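You operate a simulated robot arm through the tools that you are given. There is no shell and no other tool. Be economical: measure what you need, move in short steps, check, and stop when the job is done.

You are at the controls of a simulated two-armed robot. One attempt, no reset.

## Task
Fit the black lamp in its cage, bolt the door shut, plug it in and switch it on.
Fine: Lens outward; both bolts finger-tight; CAGE switch last; leave the other switches; the fault light stays dark.

The check looks at the end state, three seconds after you hand in, the way a careful person would. Anything else that was tipped, shoved, dropped, spilled or broken makes it a failure.

## Robot
Two 7-joint arms with two-finger parallel grippers on one trunk, on a base that drives. Base frame: it is fixed to the floor where the robot stands at the start and does not move with it; the origin is under the middle of the robot, x ahead of it, y to its left, z up. Readings come in m, rad, newtons and seconds.
The left shoulder is at the start at [0.05, 0.165, 1.055], the right one opposite. With the tool pointing down near the work surface each hand reaches from about 0.18 to 0.68 m from the robot's upright axis, wherever it stands, measured 20 degrees to its own side. Places, roughly: black cage bolt [0.3, -0.1, 1]; black lamp (6x13x18 cm) [0.8, 0, 1]; cage door [0.4, -0.2, 0.9]; cage light [2.8, 0.3, 1.1]; cage peg [0.5, 0.1, 0.7]; cage switch [2.8, 0.4, 1.1]; fault light [2.9, 0.3, 1.1]; left switch [2.7, 0.4, 1.1]; red switch [2.9, 0.4, 1.1]; right switch [2.7, 0.4, 1.1]; silver cage bolt [0.3, -0.2, 1]; yellow plug (5x5x7 cm) [0.6, 0.3, 0.9]; yellow socket [0.6, 0.1, 0.9]. Payload 3.91 kg a hand.
Tool frame (each hand has its own): the origin (TCP) lies between the finger pads and is the grasp point; the fingertips stand 0.03 m ahead of it; z points along the fingers, y is the line along which they close. Largest opening 0.11 m; finger width 0.02, thickness 0.01; the body of the gripper, 0.048 by 0.112 m, starts 0.055 m behind the TCP.
Orientation is that of the tool frame in the base frame, as [roll, pitch, yaw] about the fixed x, y, z axes, in that order (R = Rz(yaw) Ry(pitch) Rx(roll)). With the fingers straight down and closing along the base's y, the tool's x points along the base's -x, its y along +y and its z along -z.

## Interface
- The arms move only by the tool drive_tool. It takes "left_plan", "right_plan" or both (then of equal length, played together; a hand with none holds still); each is a list of rows, each an object (a shift or turn left out is 0, a gripper value left out holds the last) with "delta_rot": the turn, a rotation vector about the tool's x, y, z in rad, a list of three; "delta_pos": the shift along the tool's x, y, z in m, a list of three; "fingers": the gripper command, from -1 (fully open) to 1 (shut), values between in proportion. In form: [{"delta_rot": [wx, wy, wz], "delta_pos": [tx, ty, tz], "fingers": fingers}, ...]. A call has 1 to 8 rows; each row shifts and turns the commanded pose from where the row before left it, along the tool's axes as they then stand. Each row takes 0.2 s and may step no farther than 0.05 m and 0.15 rad from the row before; otherwise, or with a gripper value out of range, the whole call is refused. A pose out of reach is approached as far as the arm can. The call stops where the force on the tool passes 90 N (or 10 N more than at its start, if that is more) or the arm is blocked; 0.2 s more then pass. Each finger travels about 0.045 m/s and halts on what it meets, pressing with about 33 N; the grip force reading is that of the motor and also rises with nothing between the fingers. The clock runs only during rows and for 0.2 s after the last one: add rows that do not move to give the fingers time. The reply holds the time, the measured pose of the TCP, the force on the tool along the base axes, the opening and the grip force, in the units named above and with some noise, with the torque about the TCP (base axes, N m) and any sound that the robot's microphone picked up.
- Cameras (640 x 400 px; columns grow to the right, rows downward): "scene" is now at [0.1305, 0.0045, 1.2488]; the picture's right is [-0.03, -1.00, 0.00], its down [-0.52, 0.01, -0.86] and it looks along [0.86, -0.02, -0.52] (base axes); focal length 214 px, centre (320, 200). "left" rides on the left gripper at [0.072, -0.017, -0.103] in its tool frame; the picture's right is [0.23, 0.97, 0.00], its down [-0.76, 0.18, -0.62] and it looks along [-0.61, 0.14, 0.78] (tool axes); focal length 222 px, centre (320, 200). "right" rides on the right gripper at [0.072, 0.017, -0.103] in its tool frame; the picture's right is [-0.23, 0.97, 0.00], its down [-0.76, -0.18, -0.62] and it looks along [-0.61, -0.14, 0.78] (tool axes); focal length 222 px, centre (320, 200). There is no depth. A picture from a camera that has moved, and an enlarged one, comes with that camera's place and axes in the base frame and with its lens. The place of the scene camera against the robot may be out by one fixed shift of up to 0.025 m in any direction.
- get_image(camera): a new picture of that camera. The clock stands still meanwhile.
- lift_body(by): slides the trunk up (or, below 0, down) by that many m; the arms and the scene camera ride with it, the base frame stays. It gives what a move gives, with no picture.
- base_move(legs): drives the robot by 1 to 6 legs, each [ahead, left, turn to the left] in m, m and rad, along the robot's own axes; the way and the turn of a leg run together, so that a leg with both is an arc; at most 1.5 m and 3.142 rad a leg. The arms and the cameras ride along, it lands a little off, and it stops where it bumps. It gives what a move gives.
- turn_head(pan, tilt): turns the head with the scene camera to pan (to the left, within 1.396 rad either way) and tilt (down, from -0.506 to 1.204), counted from straight ahead of the robot. It gives what a move gives.
- inspect(camera, box): a new picture of the part [left, top, right, bottom] of that camera's present view, enlarged. The clock stands still meanwhile.
- finish_job(): hands the job in; it is judged then, once.

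Work in short steps. Places have to be worked out from the pictures, the camera data and where the tool is seen: move nearer, look again, correct. Check each grasp and each placing, and mend what went wrong. You have 120 turns and 88 pictures in all, those below and enlarged ones among them. Open the grippers and draw the arms clear of the work before you hand the job in, unless the task says otherwise; then end with one line.

The tools are called as name(argument=value, ...) on one line, values as JSON. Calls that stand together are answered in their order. drive_tool: Moves the arms, as the interface text tells. Its arguments: {"type":"object","properties":{"left_plan":{"type":"array","items":{"type":"object","properties":{"delta_rot":{"type":"array","items":{"type":"number"}},"delta_pos":{"type":"array","items":{"type":"number"}},"fingers":{"type":"number"}}}},"right_plan":{"type":"array","items":{"type":"object","properties":{"delta_rot":{"type":"array","items":{"type":"number"}},"delta_pos":{"type":"array","items":{"type":"number"}},"fingers":{"type":"number"}}}}},"required":[]} The other tools are called the same way: lift_body (by) slides the trunk up or down; base_move (legs) drives the base; turn_head (pan, tilt) turns the head that bears the scene camera; get_image (camera) takes a picture; inspect (camera, box) takes an enlarged picture of a part of a camera's view; finish_job () hands the job in.

At the start:

```text
clock: 0.0
left_position: [0.3956, 0.1311, 1.262]
left_tool_rot: [-3.14, 0.0, -3.141]
left_contact_force: [0.3, -0.4, -1.5]
left_wrist_torque: [0.0, 0.0, 0.01]
left_grip_width: 0.1102
left_gripper_force: 0.1
right_position: [0.3031, -0.1792, 1.1951]
right_tool_rot: [-3.141, 0.0, 3.141]
right_contact_force: [-0.3, 0.1, -0.3]
right_wrist_torque: [-0.01, -0.01, 0.0]
right_grip_width: 0.1102
right_gripper_force: 0.0
trunk travel left (down, up): [-0.275, 0.228]
robot x, y, heading: [-0.0021, -0.0025, 0.0]
head pan, tilt: [-0.028, 0.543]
```

scene: 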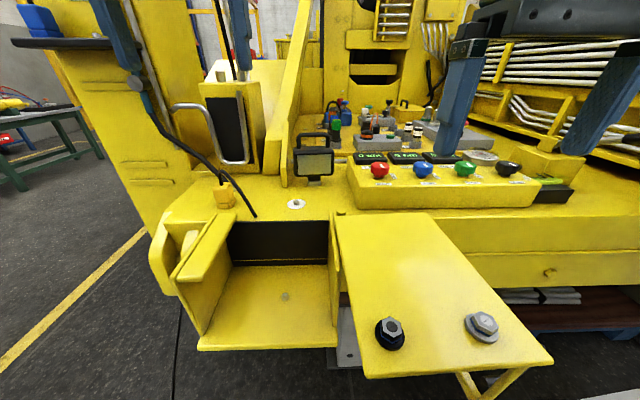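
right: 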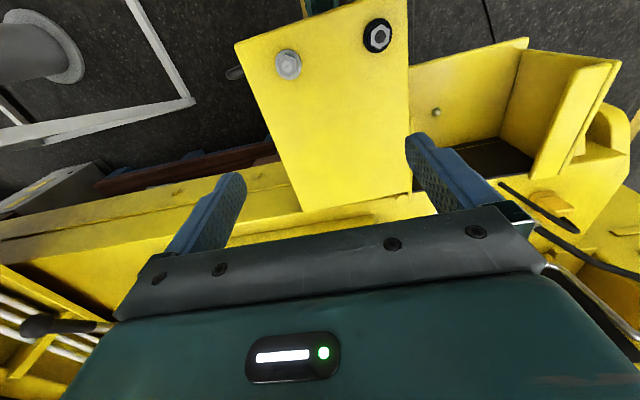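
left: 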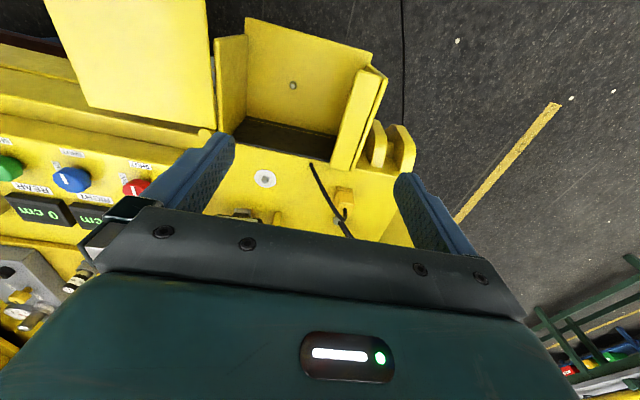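

I start by looking closer at the cage, the lamp and the plug.

inspect(camera="scene", box=[140, 170, 360, 370])

inspect(camera="scene", box=[180, 80, 380, 220])

inspect(camera="scene", box=[320, 200, 560, 400])

```text
2.00 times, centred on (250, 270) of scene
camera zoom: at [0.1305, 0.0045, 1.2488], right [-0.03, -1.0, 0.0], down [-0.52, 0.01, -0.86], along [0.86, -0.02, -0.52], focal length 429 px, centre (460, 60)
```

zoom: 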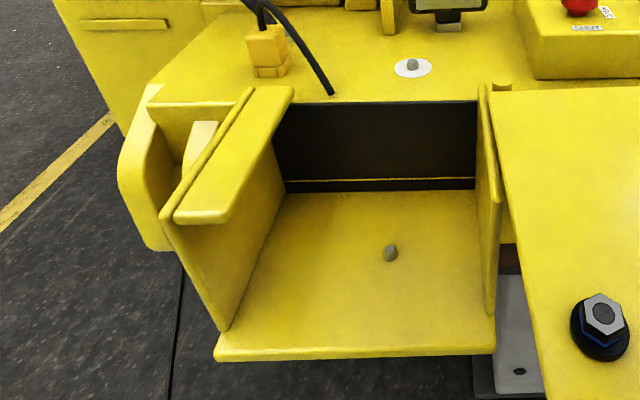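

```text
2.86 times, centred on (280, 150) of scene
camera zoom: at [0.1305, 0.0045, 1.2488], right [-0.03, -1.0, 0.0], down [-0.52, 0.01, -0.86], along [0.86, -0.02, -0.52], focal length 613 px, centre (434, 343)
```

zoom: 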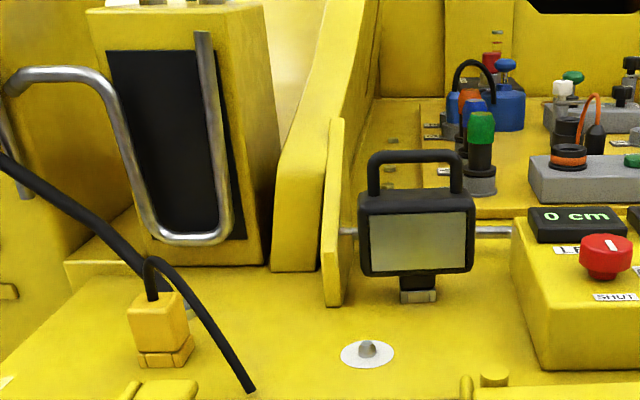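

```text
2.00 times, centred on (440, 300) of scene
camera zoom: at [0.1305, 0.0045, 1.2488], right [-0.03, -1.0, 0.0], down [-0.52, 0.01, -0.86], along [0.86, -0.02, -0.52], focal length 429 px, centre (80, 0)
```

zoom: 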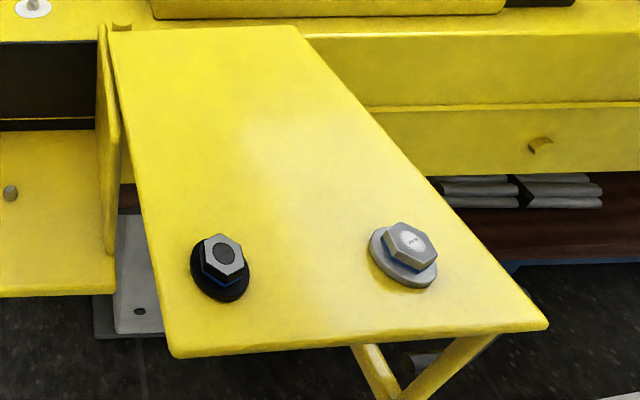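

Before moving, I enlarge the wrist views to understand how the door swings and where the bolts go.

inspect(camera="left", box=[180, 0, 440, 240])

inspect(camera="right", box=[220, 0, 640, 260])

turn_head(pan=0.0, tilt=1.0)

get_image(camera="scene")

```text
1.67 times, centred on (310, 120) of left
camera zoom: at [0.3233, 0.1142, 1.3651], right [-0.23, 0.97, 0.0], down [0.76, 0.18, 0.62], along [0.61, 0.14, -0.78], focal length 370 px, centre (337, 333)
```

zoom: 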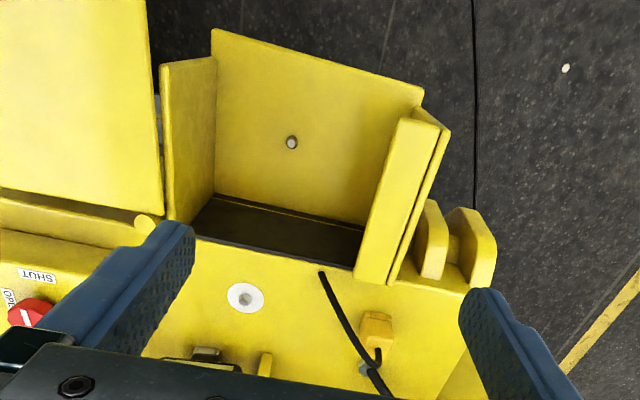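

```text
1.52 times, centred on (430, 130) of right
camera zoom: at [0.2314, -0.1622, 1.2982], right [0.23, 0.97, 0.0], down [0.76, -0.18, 0.62], along [0.61, -0.14, -0.78], focal length 338 px, centre (152, 307)
```

zoom: 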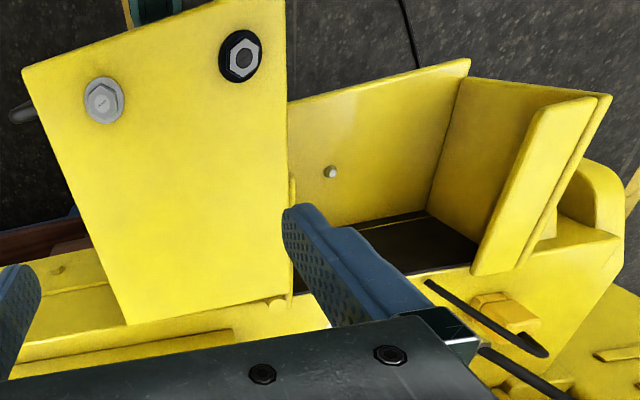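

```text
clock: 0.9
left_position: [0.3952, 0.1313, 1.2619]
left_tool_rot: [-3.14, -0.001, -3.141]
left_contact_force: [-0.7, -1.4, -0.8]
left_wrist_torque: [0.0, 0.02, 0.0]
left_grip_width: 0.1101
left_gripper_force: 0.0
right_position: [0.3045, -0.1793, 1.1957]
right_tool_rot: [3.141, 0.0, -3.14]
right_contact_force: [-0.5, 0.4, 0.3]
right_wrist_torque: [0.02, -0.01, 0.01]
right_grip_width: 0.1101
right_gripper_force: 0.0
trunk travel left (down, up): [-0.275, 0.228]
robot x, y, heading: [-0.0, -0.0015, 0.005]
head pan, tilt: [0.0, 1.0]
```

```text
79 pictures are left
camera scene: at [0.1102, 0.007, 1.2116], right [0.0, -1.0, 0.0], down [-0.84, 0.0, -0.54], along [0.54, 0.0, -0.84], focal length 214 px, centre (320, 200)
```

scene: 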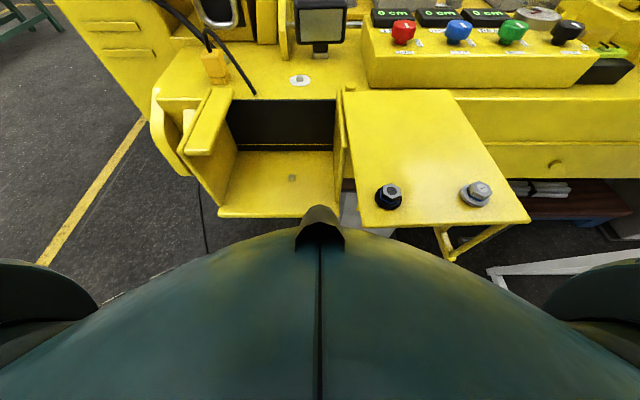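

The door is a horizontal lid, probably on a vertical pin at its far left corner, and it swings clockwise over the cage. I move the left hand ahead to look at the lamp, the plug and the socket.

drive_tool(left_plan=[{"delta_pos": [-0.05, 0, 0]}, {"delta_pos": [-0.05, 0, 0]}, {"delta_pos": [-0.04, 0, 0]}, {"delta_pos": [0, 0, 0]}])

get_image(camera="left")

turn_head(pan=0.0, tilt=0.6)

get_image(camera="scene")

```text
clock: 1.9
left_position: [0.5152, 0.1345, 1.2357]
left_tool_rot: [-3.142, 0.003, 3.14]
left_contact_force: [-0.5, 0.6, -0.8]
left_wrist_torque: [-0.02, 0.0, -0.02]
left_grip_width: 0.1099
left_gripper_force: 0.0
left hand out of reach, approached as far as the arm can: row 2, 3
right_position: [0.3044, -0.1788, 1.1947]
right_tool_rot: [-3.141, -0.001, 3.141]
right_contact_force: [0.0, 0.1, -0.6]
right_wrist_torque: [-0.01, 0.01, -0.01]
right_grip_width: 0.1099
right_gripper_force: 0.0
trunk travel left (down, up): [-0.275, 0.228]
robot x, y, heading: [0.001, 0.0001, 0.004]
head pan, tilt: [0.0, 1.0]
```

```text
78 pictures are left
camera left: at [0.4427, 0.1184, 1.3401], right [-0.23, 0.97, 0.0], down [0.76, 0.18, 0.63], along [0.61, 0.14, -0.78], focal length 222 px, centre (320, 200)
```

left: 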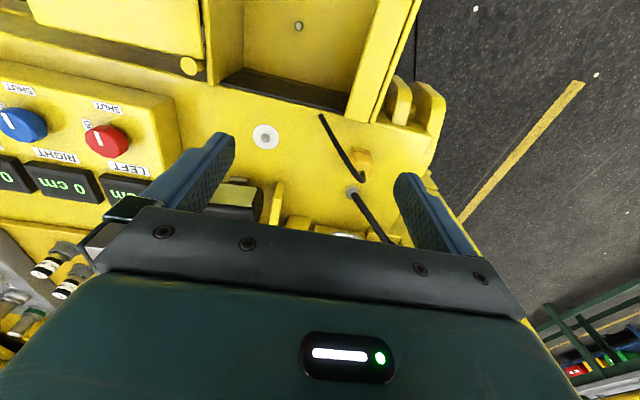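

```text
clock: 2.8
left_position: [0.5151, 0.1353, 1.2366]
left_tool_rot: [-3.141, 0.003, 3.141]
left_contact_force: [0.3, -0.6, -0.2]
left_wrist_torque: [-0.01, 0.0, -0.02]
left_grip_width: 0.11
left_gripper_force: 0.0
right_position: [0.3026, -0.1794, 1.1961]
right_tool_rot: [3.14, 0.001, 3.141]
right_contact_force: [-0.3, -0.2, -1.0]
right_wrist_torque: [0.01, 0.02, -0.04]
right_grip_width: 0.11
right_gripper_force: 0.0
trunk travel left (down, up): [-0.275, 0.228]
robot x, y, heading: [0.0006, -0.0033, 0.004]
head pan, tilt: [0.0, 0.6]
```

```text
77 pictures are left
camera scene: at [0.1289, 0.007, 1.2435], right [0.0, -1.0, 0.0], down [-0.57, 0.0, -0.82], along [0.82, 0.0, -0.57], focal length 214 px, centre (320, 200)
```

scene: 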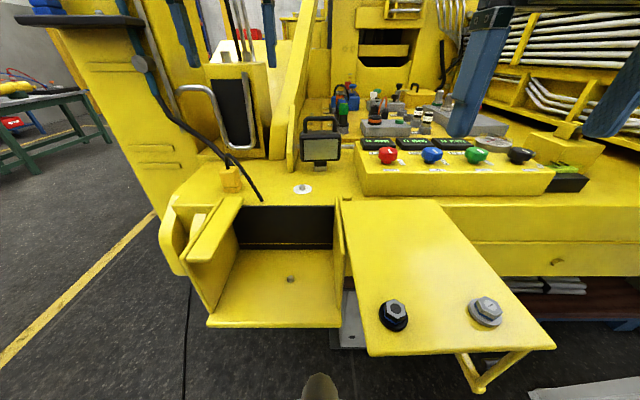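

The hand can't reach far at this height, so I retract it. I'll then drive left and ahead in front of the cage mouth, clear of the door, with the trunk up.

drive_tool(left_plan=[{"delta_pos": [0.05, 0, 0]}, {"delta_pos": [0.05, 0, 0]}, {"delta_pos": [0.05, 0, 0]}, {"delta_pos": [0.05, 0, 0]}, {"delta_pos": [0, 0, 0]}])

base_move(legs=[[0, 0.2, 0], [0.08, 0, 0]])

lift_body(by=0.15)

get_image(camera="right")

turn_head(pan=-0.2, tilt=0.9)

get_image(camera="scene")

```text
clock: 4.0
left_position: [0.3137, 0.1356, 1.2377]
left_tool_rot: [3.141, 0.0, 3.141]
left_contact_force: [0.5, 0.2, 0.7]
left_wrist_torque: [-0.01, 0.03, 0.04]
left_grip_width: 0.11
left_gripper_force: 0.0
right_position: [0.3039, -0.1779, 1.1955]
right_tool_rot: [-3.14, 0.0, -3.141]
right_contact_force: [1.0, 1.4, -0.3]
right_wrist_torque: [-0.02, 0.03, 0.02]
right_grip_width: 0.1099
right_gripper_force: 0.1
trunk travel left (down, up): [-0.275, 0.228]
robot x, y, heading: [0.0006, -0.0027, 0.0]
head pan, tilt: [0.0, 0.6]
```

```text
clock: 6.2
left_position: [0.3926, 0.3344, 1.2377]
left_tool_rot: [-3.141, -0.001, -3.141]
left_contact_force: [1.0, -0.4, 0.3]
left_wrist_torque: [0.01, 0.01, -0.02]
left_grip_width: 0.1102
left_gripper_force: 0.1
right_position: [0.3839, 0.02, 1.1944]
right_tool_rot: [-3.14, 0.0, -3.141]
right_contact_force: [0.2, -0.4, -0.2]
right_wrist_torque: [0.02, 0.0, -0.04]
right_grip_width: 0.1101
right_gripper_force: 0.1
trunk travel left (down, up): [-0.275, 0.228]
robot x, y, heading: [0.0784, 0.1971, -0.003]
head pan, tilt: [0.0, 0.6]
```

```text
clock: 8.0
left_position: [0.3924, 0.335, 1.3862]
left_tool_rot: [-3.141, 0.001, -3.141]
left_contact_force: [0.4, -0.4, 0.3]
left_wrist_torque: [-0.01, -0.02, -0.02]
left_grip_width: 0.11
left_gripper_force: 0.0
right_position: [0.3826, 0.0197, 1.3444]
right_tool_rot: [-3.141, 0.0, 3.141]
right_contact_force: [-0.4, -0.4, -0.2]
right_wrist_torque: [-0.01, 0.04, 0.03]
right_grip_width: 0.1098
right_gripper_force: 0.0
trunk travel left (down, up): [-0.425, 0.078]
robot x, y, heading: [0.0772, 0.1977, 0.003]
head pan, tilt: [0.0, 0.6]
```

```text
76 pictures are left
camera right: at [0.3103, 0.0368, 1.4481], right [0.23, 0.97, 0.0], down [0.76, -0.18, 0.62], along [0.61, -0.14, -0.78], focal length 222 px, centre (320, 200)
```

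right: 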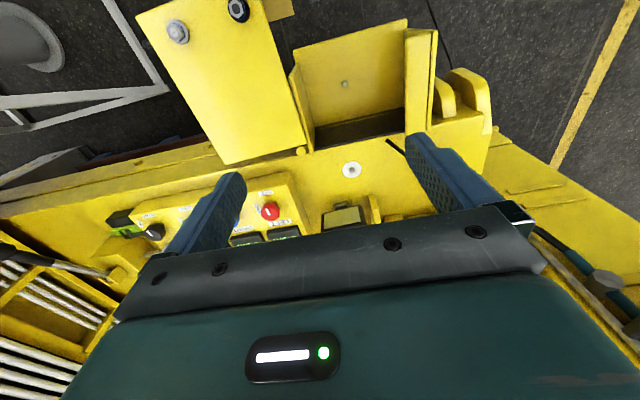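

```text
clock: 8.8
left_position: [0.3937, 0.3349, 1.3867]
left_tool_rot: [-3.142, 0.001, 3.14]
left_contact_force: [-0.3, -0.7, -0.4]
left_wrist_torque: [-0.01, 0.0, -0.02]
left_grip_width: 0.11
left_gripper_force: 0.0
right_position: [0.383, 0.0198, 1.345]
right_tool_rot: [-3.141, 0.001, -3.142]
right_contact_force: [-0.3, -1.3, -0.2]
right_wrist_torque: [0.02, 0.01, 0.03]
right_grip_width: 0.1102
right_gripper_force: 0.0
trunk travel left (down, up): [-0.425, 0.078]
robot x, y, heading: [0.0745, 0.199, -0.0]
head pan, tilt: [-0.201, 0.901]
```

```text
75 pictures are left
camera scene: at [0.1934, 0.1911, 1.3689], right [-0.2, -0.98, 0.0], down [-0.77, 0.16, -0.62], along [0.61, -0.12, -0.78], focal length 214 px, centre (320, 200)
```

scene: 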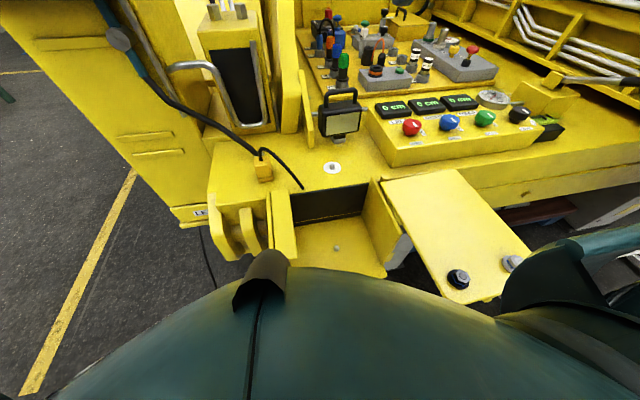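

The bench top is at z≈0.915 and the white disc at [0.643, 0.05]. I bring the right hand forward toward the lamp for a closer look.

drive_tool(right_plan=[{"delta_pos": [-0.05, 0, 0.03]}, {"delta_pos": [-0.05, 0, 0.03]}, {"delta_pos": [-0.05, 0, 0]}, {"delta_pos": [-0.03, 0, 0]}, {"delta_pos": [0, 0, 0]}])

get_image(camera="right")

inspect(camera="scene", box=[220, 60, 440, 220])

```text
refused: row 1 steps farther than a row can; nothing moved
```

```text
74 pictures are left
camera right: at [0.3102, 0.0369, 1.4482], right [0.23, 0.97, 0.0], down [0.76, -0.18, 0.62], along [0.61, -0.14, -0.78], focal length 222 px, centre (320, 200)
```

right: 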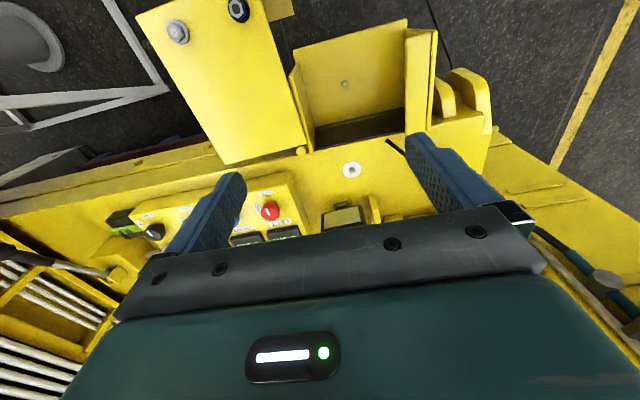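

```text
2.50 times, centred on (330, 140) of scene
camera zoom: at [0.1934, 0.1911, 1.3689], right [-0.2, -0.98, 0.0], down [-0.77, 0.16, -0.62], along [0.61, -0.12, -0.78], focal length 536 px, centre (295, 350)
```

zoom: 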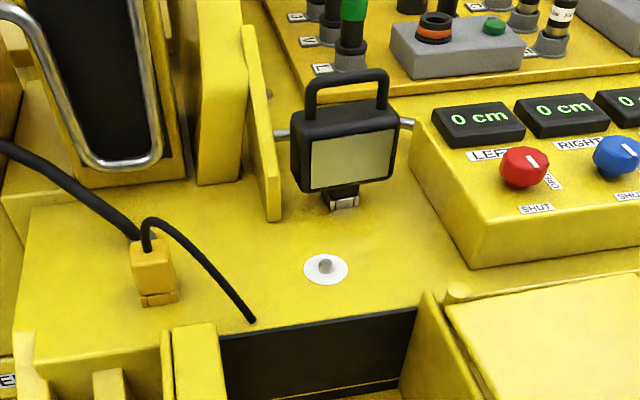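

The step was too long, so I use shorter rows.

drive_tool(right_plan=[{"delta_pos": [-0.045, 0, 0.015]}, {"delta_pos": [-0.045, 0, 0.015]}, {"delta_pos": [-0.045, 0, 0.015]}, {"delta_pos": [-0.045, 0, 0.015]}, {"delta_pos": [0, 0, 0]}])

get_image(camera="right")

```text
clock: 10.0
left_position: [0.3924, 0.3339, 1.3887]
left_tool_rot: [3.141, -0.001, -3.141]
left_contact_force: [-0.3, 0.6, -0.1]
left_wrist_torque: [-0.01, 0.02, 0.0]
left_grip_width: 0.1097
left_gripper_force: 0.1
right_position: [0.5614, 0.0194, 1.2846]
right_tool_rot: [-3.141, 0.001, 3.142]
right_contact_force: [-0.9, -0.1, -0.1]
right_wrist_torque: [-0.03, -0.03, -0.04]
right_grip_width: 0.1103
right_gripper_force: 0.1
trunk travel left (down, up): [-0.425, 0.078]
robot x, y, heading: [0.0807, 0.199, 0.003]
head pan, tilt: [-0.201, 0.901]
```

```text
72 pictures are left
camera right: at [0.4893, 0.0368, 1.3875], right [0.23, 0.97, 0.0], down [0.76, -0.18, 0.62], along [0.61, -0.14, -0.78], focal length 222 px, centre (320, 200)
```

right: 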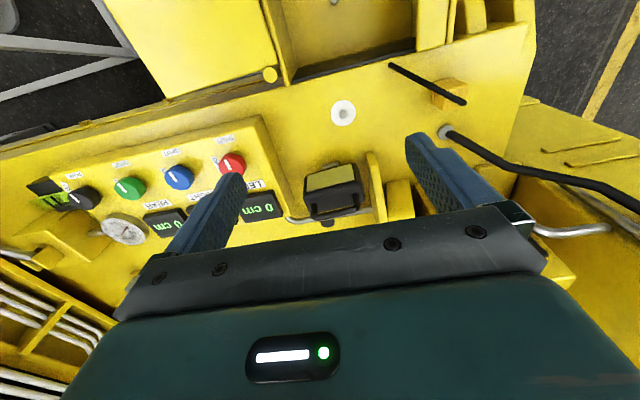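

I enlarge the view of the lamp.

inspect(camera="right", box=[260, 80, 480, 250])

```text
2.35 times, centred on (370, 165) of right
camera zoom: at [0.4893, 0.0368, 1.3875], right [0.23, 0.97, 0.0], down [0.76, -0.18, 0.62], along [0.61, -0.14, -0.78], focal length 523 px, centre (202, 282)
```

zoom: 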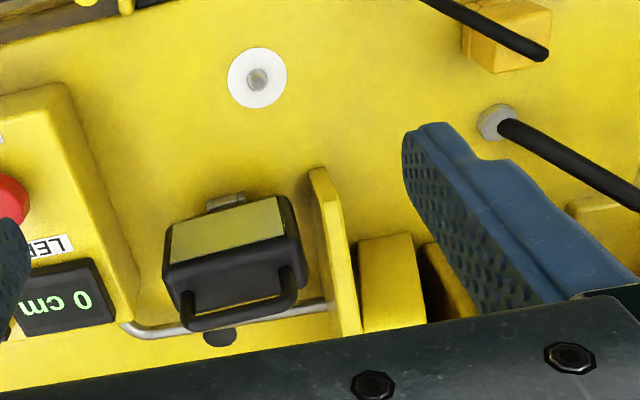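

The handle bar runs along y at about [0.76, 0.005, 1.085]. I turn the right hand 90° so its fingers close along x, with the camera side away from the panel.

drive_tool(right_plan=[{"delta_rot": [0, 0, -0.15]}, {"delta_rot": [0, 0, -0.15]}, {"delta_rot": [0, 0, -0.15]}, {"delta_rot": [0, 0, -0.15]}, {"delta_rot": [0, 0, -0.15]}, {"delta_rot": [0, 0, -0.15]}, {"delta_rot": [0, 0, -0.15]}, {"delta_rot": [0, 0, -0.15]}])

drive_tool(right_plan=[{"delta_rot": [0, 0, -0.15]}, {"delta_rot": [0, 0, -0.15]}, {"delta_rot": [0, 0, -0.0708]}, {"delta_pos": [0, -0.04, 0]}, {"delta_pos": [0, -0.04, 0]}, {"delta_pos": [0, 0, 0]}])

get_image(camera="right")

```text
clock: 11.8
left_position: [0.3927, 0.3347, 1.3876]
left_tool_rot: [3.141, 0.0, -3.14]
left_contact_force: [-0.9, -0.4, -0.2]
left_wrist_torque: [0.03, -0.03, 0.03]
left_grip_width: 0.1098
left_gripper_force: 0.0
right_position: [0.4675, 0.0783, 1.2447]
right_tool_rot: [-3.141, 0.0, -1.943]
right_contact_force: [0.4, -0.1, -0.2]
right_wrist_torque: [-0.02, 0.02, 0.01]
right_grip_width: 0.1101
right_gripper_force: 0.0
right hand out of reach, approached as far as the arm can: row 5, 6, 7, 8
trunk travel left (down, up): [-0.425, 0.078]
robot x, y, heading: [0.0778, 0.1999, -0.003]
head pan, tilt: [-0.201, 0.901]
```

```text
clock: 13.2
left_position: [0.3927, 0.335, 1.3891]
left_tool_rot: [-3.139, 0.001, 3.142]
left_contact_force: [-0.4, -0.9, 0.0]
left_wrist_torque: [-0.02, 0.01, 0.01]
left_grip_width: 0.11
left_gripper_force: 0.1
right_position: [0.4019, 0.1428, 1.2062]
right_tool_rot: [-3.141, 0.001, -1.575]
right_contact_force: [0.2, 0.1, 0.2]
right_wrist_torque: [-0.03, 0.04, 0.0]
right_grip_width: 0.1101
right_gripper_force: 0.1
right hand out of reach, approached as far as the arm can: row 1, 2, 3, 4, 5
trunk travel left (down, up): [-0.425, 0.078]
robot x, y, heading: [0.0797, 0.1982, -0.002]
head pan, tilt: [-0.201, 0.901]
```

```text
70 pictures are left
camera right: at [0.3857, 0.0697, 1.309], right [-0.97, 0.23, 0.0], down [0.18, 0.76, 0.62], along [0.14, 0.61, -0.78], focal length 222 px, centre (320, 200)
```

right: 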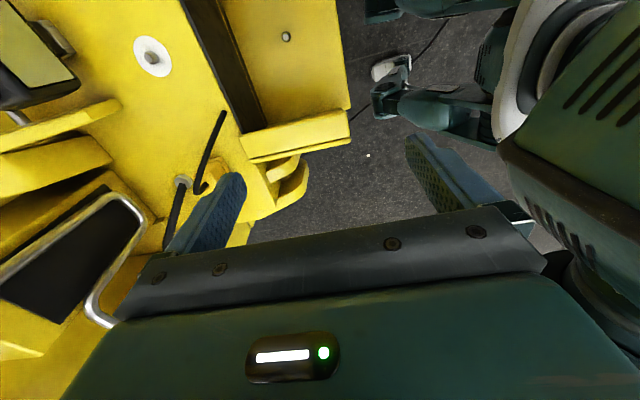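

That turn runs the arm out of reach, so I turn back the other way. The camera will then sit on the panel's side, but above it.

drive_tool(right_plan=[{"delta_rot": [0, 0, 0.15]}, {"delta_rot": [0, 0, 0.15]}, {"delta_rot": [0, 0, 0.15]}, {"delta_rot": [0, 0, 0.15]}, {"delta_rot": [0, 0, 0.15]}, {"delta_rot": [0, 0, 0.15]}, {"delta_rot": [0, 0, 0.15]}, {"delta_rot": [0, 0, 0.15]}])

drive_tool(right_plan=[{"delta_rot": [0, 0, 0.15]}, {"delta_rot": [0, 0, 0.15]}, {"delta_rot": [0, 0, 0.15]}, {"delta_rot": [0, 0, 0.15]}, {"delta_rot": [0, 0, 0.15]}, {"delta_rot": [0, 0, 0.15]}, {"delta_rot": [0, 0, 0.15]}, {"delta_rot": [0, 0, 0.15]}])

drive_tool(right_plan=[{"delta_rot": [0, 0, 0.15]}, {"delta_rot": [0, 0, 0.15]}, {"delta_rot": [0, 0, 0.15]}, {"delta_rot": [0, 0, 0.15]}, {"delta_rot": [0, 0, 0.1415]}, {"delta_pos": [0, 0, 0]}])

```text
clock: 15.0
left_position: [0.393, 0.3348, 1.3874]
left_tool_rot: [3.14, -0.001, -3.141]
left_contact_force: [0.0, -0.3, -0.1]
left_wrist_torque: [-0.02, -0.01, 0.01]
left_grip_width: 0.1099
left_gripper_force: 0.0
right_position: [0.4012, 0.1417, 1.2075]
right_tool_rot: [-3.141, 0.0, -2.775]
right_contact_force: [-0.3, 0.0, 0.6]
right_wrist_torque: [-0.02, 0.01, 0.01]
right_grip_width: 0.11
right_gripper_force: 0.2
trunk travel left (down, up): [-0.425, 0.078]
robot x, y, heading: [0.0767, 0.1999, -0.002]
head pan, tilt: [-0.201, 0.901]
```

```text
clock: 16.8
left_position: [0.3927, 0.3338, 1.3878]
left_tool_rot: [-3.14, -0.001, 3.141]
left_contact_force: [0.3, -0.2, -0.2]
left_wrist_torque: [0.01, 0.01, -0.04]
left_grip_width: 0.1098
left_gripper_force: 0.0
right_position: [0.4021, 0.1412, 1.2057]
right_tool_rot: [3.141, 0.0, 2.309]
right_contact_force: [-0.1, -0.2, -0.4]
right_wrist_torque: [0.02, -0.03, -0.03]
right_grip_width: 0.1098
right_gripper_force: 0.0
trunk travel left (down, up): [-0.425, 0.078]
robot x, y, heading: [0.0801, 0.1986, -0.0]
head pan, tilt: [-0.201, 0.901]
```

```text
clock: 18.2
left_position: [0.3924, 0.334, 1.3878]
left_tool_rot: [3.141, 0.0, -3.141]
left_contact_force: [0.1, -0.9, 0.0]
left_wrist_torque: [-0.01, -0.04, -0.02]
left_grip_width: 0.1099
left_gripper_force: 0.1
right_position: [0.402, 0.142, 1.2074]
right_tool_rot: [3.141, 0.001, 1.57]
right_contact_force: [0.4, -0.4, 0.5]
right_wrist_torque: [-0.02, -0.04, 0.01]
right_grip_width: 0.1102
right_gripper_force: 0.0
trunk travel left (down, up): [-0.425, 0.078]
robot x, y, heading: [0.0779, 0.1975, -0.002]
head pan, tilt: [-0.201, 0.901]
```

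The hand is turned (tool x = +y, tool y = +x). I move it toward the lamp, high up.

drive_tool(right_plan=[{"delta_pos": [-0.035, 0.025, -0.015]}, {"delta_pos": [-0.035, 0.025, -0.015]}, {"delta_pos": [-0.035, 0.03, -0.015]}, {"delta_pos": [-0.032, 0.03, 0]}, {"delta_pos": [0, 0.045, 0]}, {"delta_pos": [0, 0.045, 0]}, {"delta_pos": [0, 0, 0]}])

get_image(camera="right")

```text
clock: 19.8
left_position: [0.3922, 0.3346, 1.3883]
left_tool_rot: [3.141, -0.001, -3.141]
left_contact_force: [0.6, -0.5, -0.7]
left_wrist_torque: [0.01, -0.05, 0.02]
left_grip_width: 0.1099
left_gripper_force: 0.0
right_position: [0.6027, 0.0045, 1.2516]
right_tool_rot: [3.14, -0.001, 1.571]
right_contact_force: [0.1, 0.4, -0.2]
right_wrist_torque: [0.01, -0.02, -0.03]
right_grip_width: 0.1099
right_gripper_force: 0.1
trunk travel left (down, up): [-0.425, 0.078]
robot x, y, heading: [0.0808, 0.2015, -0.002]
head pan, tilt: [-0.201, 0.901]
```

```text
69 pictures are left
camera right: at [0.6199, 0.0762, 1.3551], right [0.97, -0.23, 0.0], down [-0.18, -0.76, 0.62], along [-0.14, -0.61, -0.78], focal length 222 px, centre (320, 200)
```

right: 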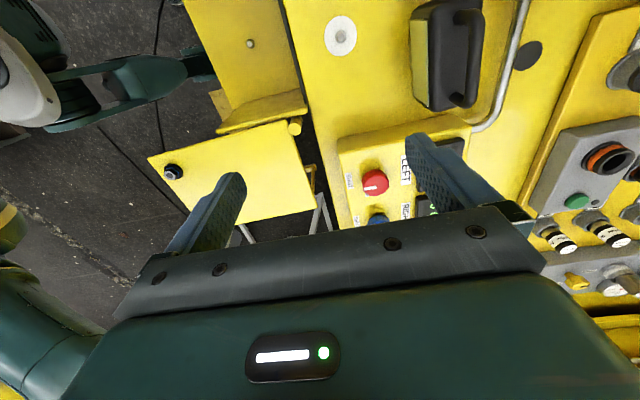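

The lamp's handle bar is at about [0.767, 0.009, 1.078]. I move above it.

drive_tool(right_plan=[{"delta_pos": [0, 0.045, 0.015]}, {"delta_pos": [0, 0.045, 0.015]}, {"delta_pos": [0, 0.045, 0.015]}, {"delta_pos": [0.003, 0.029, 0.015]}, {"delta_pos": [0, 0, 0]}])

get_image(camera="right")

```text
clock: 21.0
left_position: [0.3924, 0.334, 1.3876]
left_tool_rot: [-3.141, 0.0, -3.142]
left_contact_force: [-0.6, -0.2, 0.0]
left_wrist_torque: [-0.01, 0.02, 0.0]
left_grip_width: 0.1102
left_gripper_force: 0.1
right_position: [0.7081, 0.0038, 1.2079]
right_tool_rot: [3.141, 0.0, 1.572]
right_contact_force: [-0.1, 0.1, -0.1]
right_wrist_torque: [-0.01, 0.0, 0.04]
right_grip_width: 0.1099
right_gripper_force: 0.1
right hand out of reach, approached as far as the arm can: row 3, 4
trunk travel left (down, up): [-0.425, 0.078]
robot x, y, heading: [0.0746, 0.1994, -0.003]
head pan, tilt: [-0.201, 0.901]
```

```text
68 pictures are left
camera right: at [0.7248, 0.0752, 1.3111], right [0.97, -0.23, 0.0], down [-0.18, -0.76, 0.62], along [-0.14, -0.61, -0.78], focal length 222 px, centre (320, 200)
```

right: 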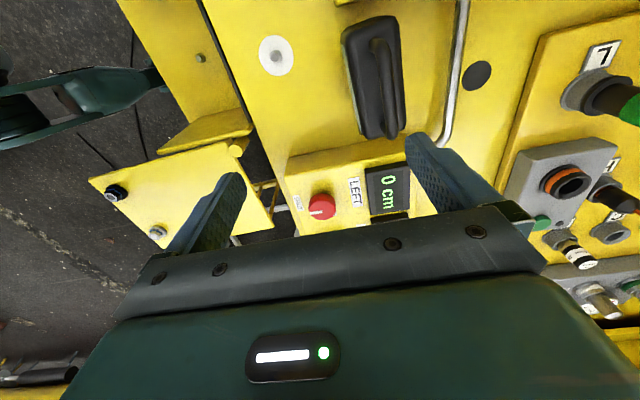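

I need about 6 cm more, so I drive forward a little. The hand stays above the lamp.

base_move(legs=[[0.06, 0, 0]])

get_image(camera="right")

get_image(camera="scene")

```text
clock: 21.9
left_position: [0.4541, 0.3342, 1.3875]
left_tool_rot: [3.141, 0.0, -3.141]
left_contact_force: [-0.1, -0.1, -0.4]
left_wrist_torque: [0.03, 0.03, 0.01]
left_grip_width: 0.1098
left_gripper_force: 0.0
right_position: [0.7688, 0.0033, 1.208]
right_tool_rot: [3.141, -0.001, 1.571]
right_contact_force: [0.1, -1.1, -0.4]
right_wrist_torque: [0.02, 0.02, 0.0]
right_grip_width: 0.11
right_gripper_force: 0.1
trunk travel left (down, up): [-0.425, 0.078]
robot x, y, heading: [0.141, 0.1952, -0.003]
head pan, tilt: [-0.201, 0.901]
```

```text
67 pictures are left
camera right: at [0.786, 0.0756, 1.3106], right [0.97, -0.23, 0.0], down [-0.18, -0.76, 0.62], along [-0.14, -0.61, -0.78], focal length 222 px, centre (320, 200)
```

right: 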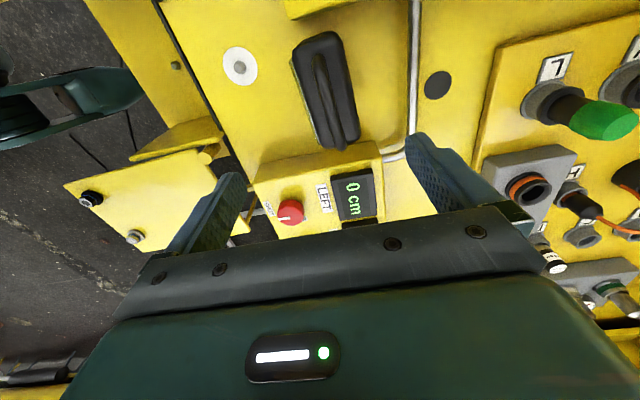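

```text
66 pictures are left
camera scene: at [0.2545, 0.191, 1.3687], right [-0.2, -0.98, 0.0], down [-0.77, 0.16, -0.62], along [0.61, -0.12, -0.78], focal length 214 px, centre (320, 200)
```

scene: 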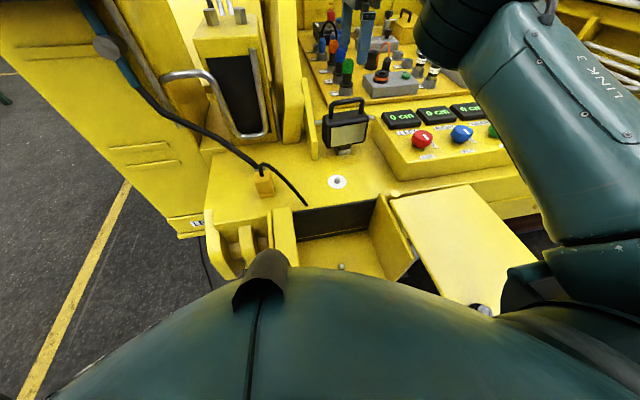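

The hand is now over the lamp. I enlarge to locate the bar exactly.

inspect(camera="right", box=[250, 10, 430, 170])

```text
2.50 times, centred on (340, 90) of right
camera zoom: at [0.786, 0.0756, 1.3106], right [0.97, -0.23, 0.0], down [-0.18, -0.76, 0.62], along [-0.14, -0.61, -0.78], focal length 555 px, centre (270, 475)
```

zoom: 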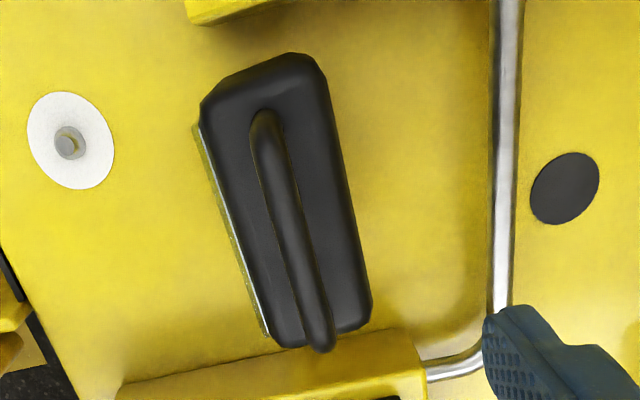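

The bar is near [0.78, 0.011]. I lower with the fingers open, astride it, and check.

drive_tool(right_plan=[{"delta_pos": [0.007, 0.011, 0.03]}, {"delta_pos": [0, 0, 0.04]}, {"delta_pos": [0, 0, 0.03]}, {"delta_pos": [0, 0, 0.015]}, {"delta_pos": [0, 0, 0]}])

get_image(camera="right")

inspect(camera="scene", box=[270, 60, 450, 210])

```text
clock: 23.1
left_position: [0.4534, 0.3339, 1.3881]
left_tool_rot: [-3.141, 0.002, 3.141]
left_contact_force: [-1.0, -0.3, -0.6]
left_wrist_torque: [-0.05, -0.01, -0.01]
left_grip_width: 0.1099
left_gripper_force: 0.0
right_position: [0.779, 0.0107, 1.0939]
right_tool_rot: [3.141, 0.0, 1.569]
right_contact_force: [0.1, 0.5, -0.4]
right_wrist_torque: [0.0, 0.02, 0.0]
right_grip_width: 0.1099
right_gripper_force: 0.1
trunk travel left (down, up): [-0.425, 0.078]
robot x, y, heading: [0.1386, 0.2011, -0.002]
head pan, tilt: [-0.201, 0.901]
```

```text
64 pictures are left
camera right: at [0.7955, 0.0823, 1.1967], right [0.97, -0.23, 0.0], down [-0.18, -0.76, 0.62], along [-0.14, -0.61, -0.78], focal length 222 px, centre (320, 200)
```

right: 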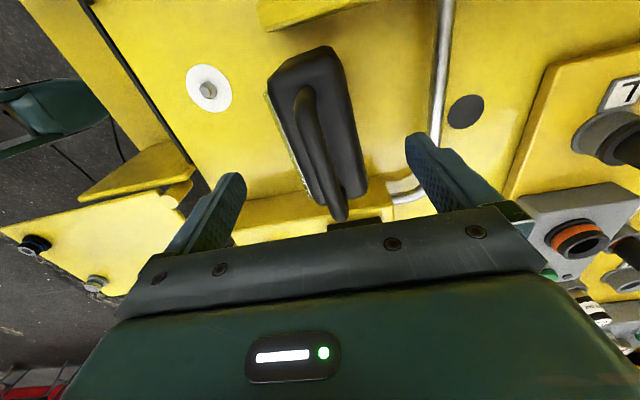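

```text
2.67 times, centred on (360, 135) of scene
camera zoom: at [0.2533, 0.1912, 1.3688], right [-0.2, -0.98, 0.0], down [-0.77, 0.16, -0.62], along [0.61, -0.12, -0.78], focal length 572 px, centre (213, 373)
```

zoom: 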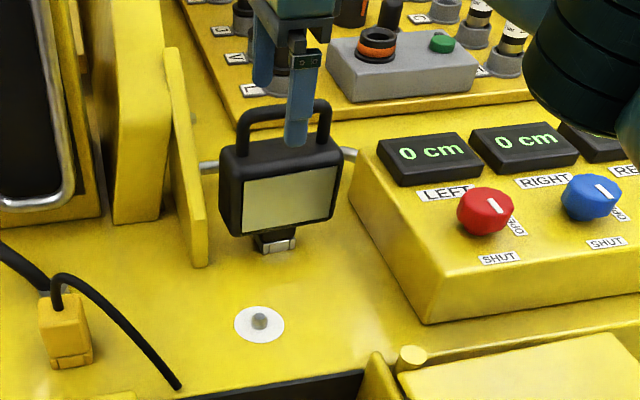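

The bar lies between the fingers. I descend about 3 cm more and close.

drive_tool(right_plan=[{"delta_pos": [0, 0.002, 0.028]}, {"delta_pos": [0, 0, 0], "fingers": 0}, {"delta_pos": [0, 0, 0]}, {"delta_pos": [0, 0, 0]}])

get_image(camera="right")

inspect(camera="scene", box=[290, 70, 410, 170])

```text
clock: 24.1
left_position: [0.4525, 0.3351, 1.3892]
left_tool_rot: [-3.141, 0.0, -3.142]
left_contact_force: [0.3, -0.5, -0.7]
left_wrist_torque: [-0.01, -0.02, 0.01]
left_grip_width: 0.1101
left_gripper_force: 0.0
right_position: [0.7799, 0.0113, 1.0651]
right_tool_rot: [3.142, -0.001, 1.571]
right_contact_force: [-0.2, -0.5, -0.4]
right_wrist_torque: [0.05, -0.02, 0.01]
right_grip_width: 0.0552
right_gripper_force: 0.1
trunk travel left (down, up): [-0.425, 0.078]
robot x, y, heading: [0.1392, 0.1971, 0.005]
head pan, tilt: [-0.201, 0.901]
```

```text
62 pictures are left
camera right: at [0.7974, 0.0829, 1.1689], right [0.97, -0.23, 0.0], down [-0.18, -0.76, 0.62], along [-0.14, -0.61, -0.78], focal length 222 px, centre (320, 200)
```

right: 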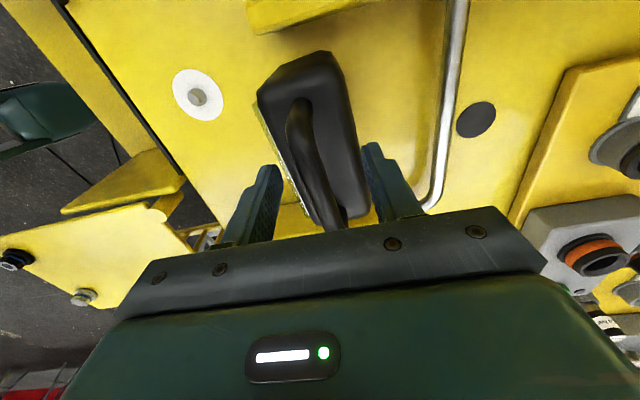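

```text
4.00 times, centred on (350, 120) of scene
camera zoom: at [0.2533, 0.1911, 1.3688], right [-0.2, -0.98, 0.0], down [-0.77, 0.16, -0.62], along [0.61, -0.12, -0.78], focal length 858 px, centre (200, 520)
```

zoom: 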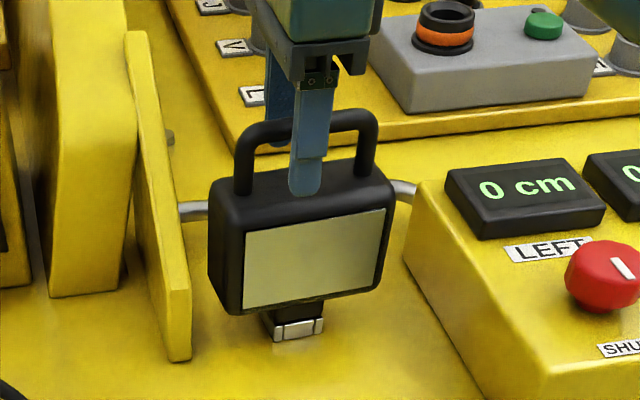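

The fingers straddle the bar well. I close and lift by a centimetre to test the grasp.

drive_tool(right_plan=[{"delta_pos": [0, 0, 0], "fingers": 1}, {"delta_pos": [0, 0, 0]}, {"delta_pos": [0, 0, 0]}, {"delta_pos": [0, 0, 0]}, {"delta_pos": [0, 0, -0.01]}, {"delta_pos": [0, 0, -0.01]}, {"delta_pos": [0, 0, 0]}])

get_image(camera="right")

inspect(camera="scene", box=[290, 70, 410, 170])

```text
clock: 25.8
left_position: [0.4543, 0.3333, 1.3865]
left_tool_rot: [-3.142, -0.002, 3.141]
left_contact_force: [-0.4, 0.5, -1.0]
left_wrist_torque: [-0.05, -0.01, 0.0]
left_grip_width: 0.1099
left_gripper_force: 0.0
right_position: [0.7822, 0.0108, 1.0849]
right_tool_rot: [-3.138, 0.001, 1.572]
right_contact_force: [0.2, 0.3, -9.5]
right_wrist_torque: [0.11, -0.01, 0.02]
right_grip_width: 0.0137
right_gripper_force: 32.5
trunk travel left (down, up): [-0.425, 0.078]
robot x, y, heading: [0.1343, 0.2041, 0.0]
head pan, tilt: [-0.201, 0.901]
```

```text
60 pictures are left
camera right: at [0.7991, 0.083, 1.1872], right [0.97, -0.23, 0.0], down [-0.18, -0.76, 0.62], along [-0.14, -0.61, -0.78], focal length 222 px, centre (320, 200)
```

right: 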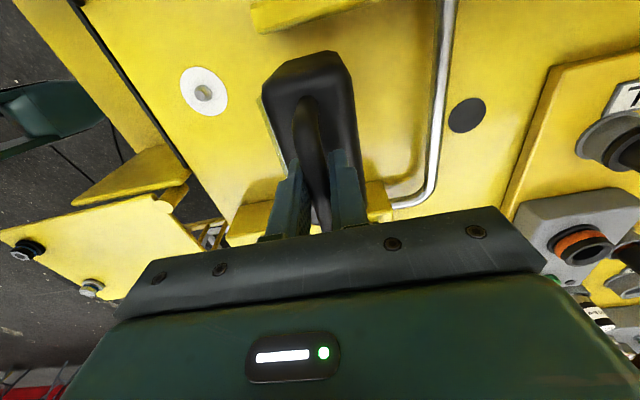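

```text
4.00 times, centred on (350, 120) of scene
camera zoom: at [0.2547, 0.1906, 1.3686], right [-0.2, -0.98, 0.0], down [-0.77, 0.16, -0.62], along [0.61, -0.12, -0.78], focal length 858 px, centre (200, 520)
```

zoom: 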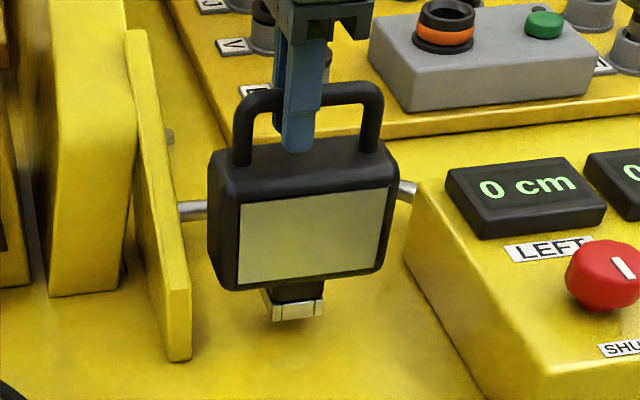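

The lamp (about 1 kg) is lifted cleanly. I raise it while backing off, then carry it over the peg at about [0.462, 0.075].

drive_tool(right_plan=[{"delta_pos": [0, 0, -0.04]}, {"delta_pos": [0, -0.02, -0.04]}, {"delta_pos": [0, -0.04, -0.025]}, {"delta_pos": [0, -0.045, 0]}, {"delta_pos": [0, -0.04, 0]}, {"delta_pos": [0.01, -0.04, 0]}, {"delta_pos": [0.02, -0.04, 0]}, {"delta_pos": [0.02, -0.04, 0]}])

drive_tool(right_plan=[{"delta_pos": [0.017, -0.035, 0]}, {"delta_pos": [0, -0.02, 0]}, {"delta_pos": [0, 0, 0]}])

turn_head(pan=-0.3, tilt=0.9)

get_image(camera="scene")

get_image(camera="left")

```text
clock: 27.6
left_position: [0.4529, 0.3348, 1.3881]
left_tool_rot: [3.141, 0.0, -3.141]
left_contact_force: [0.1, 1.3, 0.5]
left_wrist_torque: [-0.03, 0.02, -0.06]
left_grip_width: 0.11
left_gripper_force: 0.1
right_position: [0.5141, 0.0596, 1.1911]
right_tool_rot: [-3.142, 0.0, 1.57]
right_contact_force: [0.7, 0.0, -10.3]
right_wrist_torque: [0.14, -0.04, 0.0]
right_grip_width: 0.0137
right_gripper_force: 33.0
trunk travel left (down, up): [-0.425, 0.078]
robot x, y, heading: [0.1385, 0.1977, 0.002]
head pan, tilt: [-0.201, 0.901]
```

```text
clock: 28.4
left_position: [0.4541, 0.334, 1.3878]
left_tool_rot: [-3.14, 0.0, -3.141]
left_contact_force: [-0.3, 0.4, -0.8]
left_wrist_torque: [-0.04, 0.02, 0.01]
left_grip_width: 0.1099
left_gripper_force: 0.1
right_position: [0.4599, 0.077, 1.191]
right_tool_rot: [-3.141, 0.001, 1.571]
right_contact_force: [-0.7, 0.4, -11.1]
right_wrist_torque: [0.1, 0.0, 0.02]
right_grip_width: 0.0134
right_gripper_force: 33.0
trunk travel left (down, up): [-0.425, 0.078]
robot x, y, heading: [0.1386, 0.2008, -0.001]
head pan, tilt: [-0.201, 0.901]
```

```text
clock: 29.0
left_position: [0.4533, 0.334, 1.3881]
left_tool_rot: [3.141, -0.002, -3.141]
left_contact_force: [0.6, -0.1, 0.3]
left_wrist_torque: [0.0, 0.02, -0.02]
left_grip_width: 0.1099
left_gripper_force: 0.1
right_position: [0.4612, 0.077, 1.1913]
right_tool_rot: [3.141, -0.001, 1.57]
right_contact_force: [-0.2, 0.7, -9.6]
right_wrist_torque: [0.08, -0.03, 0.03]
right_grip_width: 0.0137
right_gripper_force: 32.7
trunk travel left (down, up): [-0.425, 0.078]
robot x, y, heading: [0.1377, 0.1992, 0.0]
head pan, tilt: [-0.3, 0.901]
```

```text
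58 pictures are left
camera scene: at [0.2522, 0.1835, 1.3687], right [-0.3, -0.96, 0.0], down [-0.75, 0.23, -0.62], along [0.59, -0.18, -0.78], focal length 214 px, centre (320, 200)
```

scene: 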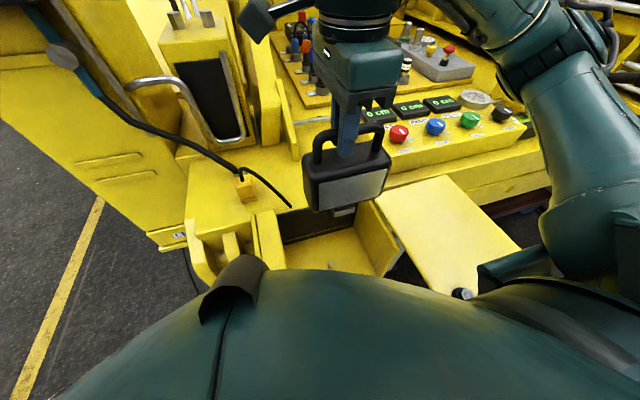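

```text
57 pictures are left
camera left: at [0.3811, 0.3172, 1.4919], right [-0.23, 0.97, 0.0], down [0.76, 0.18, 0.62], along [0.61, 0.14, -0.78], focal length 222 px, centre (320, 200)
```

left: 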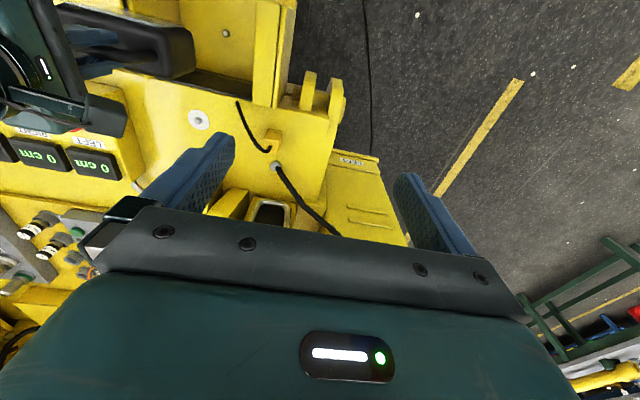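

I lower so the foot is just above the peg, then look.

drive_tool(right_plan=[{"delta_pos": [0, 0, 0.045]}, {"delta_pos": [0, 0, 0.045]}, {"delta_pos": [0, 0, 0.045]}, {"delta_pos": [0, 0, 0.045]}, {"delta_pos": [0, 0, 0.045]}, {"delta_pos": [0, 0, 0.03]}, {"delta_pos": [0, 0, 0]}], left_plan=[{"delta_pos": [0.04, 0, 0]}, {"delta_pos": [0.04, 0, 0.03]}, {"delta_pos": [0.03, 0, 0.03]}, {"delta_pos": [0, 0, 0.04]}, {"delta_pos": [0, 0, 0.04]}, {"delta_pos": [0, 0, 0.04]}, {"delta_pos": [0, 0, 0]}])

get_image(camera="left")

```text
clock: 30.6
left_position: [0.343, 0.3341, 1.2075]
left_tool_rot: [-3.141, 0.002, -3.141]
left_contact_force: [-0.2, 0.0, 0.0]
left_wrist_torque: [-0.01, -0.06, 0.02]
left_grip_width: 0.1098
left_gripper_force: 0.1
right_position: [0.4609, 0.0773, 0.9356]
right_tool_rot: [-3.14, 0.001, 1.57]
right_contact_force: [-0.1, 0.0, -10.6]
right_wrist_torque: [0.13, 0.03, 0.01]
right_grip_width: 0.0134
right_gripper_force: 32.9
trunk travel left (down, up): [-0.425, 0.078]
robot x, y, heading: [0.14, 0.1975, -0.005]
head pan, tilt: [-0.3, 0.901]
```

```text
56 pictures are left
camera left: at [0.27, 0.3169, 1.3117], right [-0.23, 0.97, 0.0], down [0.76, 0.18, 0.62], along [0.61, 0.14, -0.78], focal length 222 px, centre (320, 200)
```

left: 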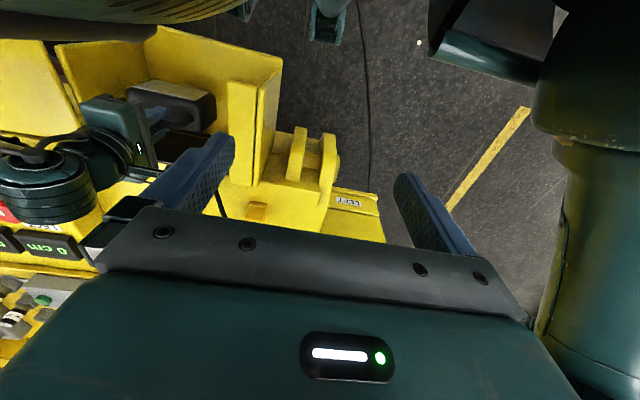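

I lower by feel: down to just above the expected contact height, then millimetre steps watching the force.

drive_tool(right_plan=[{"delta_pos": [-0.001, 0.001, 0.015]}, {"delta_pos": [0, 0, 0.012]}, {"delta_pos": [0, 0, 0]}])

drive_tool(right_plan=[{"delta_pos": [0, 0, 0.004]}, {"delta_pos": [0, 0, 0.004]}, {"delta_pos": [0, 0, 0]}])

```text
clock: 31.4
left_position: [0.342, 0.3343, 1.2084]
left_tool_rot: [-3.141, 0.002, -3.141]
left_contact_force: [-0.6, 0.3, -0.2]
left_wrist_torque: [0.02, -0.04, -0.02]
left_grip_width: 0.1101
left_gripper_force: 0.1
right_position: [0.4612, 0.0777, 0.91]
right_tool_rot: [3.137, -0.002, 1.572]
right_contact_force: [2.5, -0.3, 26.8]
right_wrist_torque: [0.06, 0.0, -0.01]
right_grip_width: 0.0136
right_gripper_force: 33.0
trunk travel left (down, up): [-0.425, 0.078]
robot x, y, heading: [0.1361, 0.2034, -0.002]
head pan, tilt: [-0.3, 0.901]
```

```text
clock: 32.2
left_position: [0.3367, 0.3332, 1.208]
left_tool_rot: [-3.14, 0.008, -3.141]
left_contact_force: [0.3, 0.3, -0.3]
left_wrist_torque: [0.02, -0.01, -0.02]
left_grip_width: 0.1099
left_gripper_force: 0.1
right_position: [0.4618, 0.078, 0.9082]
right_tool_rot: [3.124, -0.006, 1.57]
right_contact_force: [-8.8, -12.0, 87.8]
right_wrist_torque: [-1.45, 1.82, 0.09]
right_grip_width: 0.0141
right_gripper_force: 32.9
trunk travel left (down, up): [-0.425, 0.078]
robot x, y, heading: [0.1395, 0.1981, 0.001]
head pan, tilt: [-0.3, 0.901]
```

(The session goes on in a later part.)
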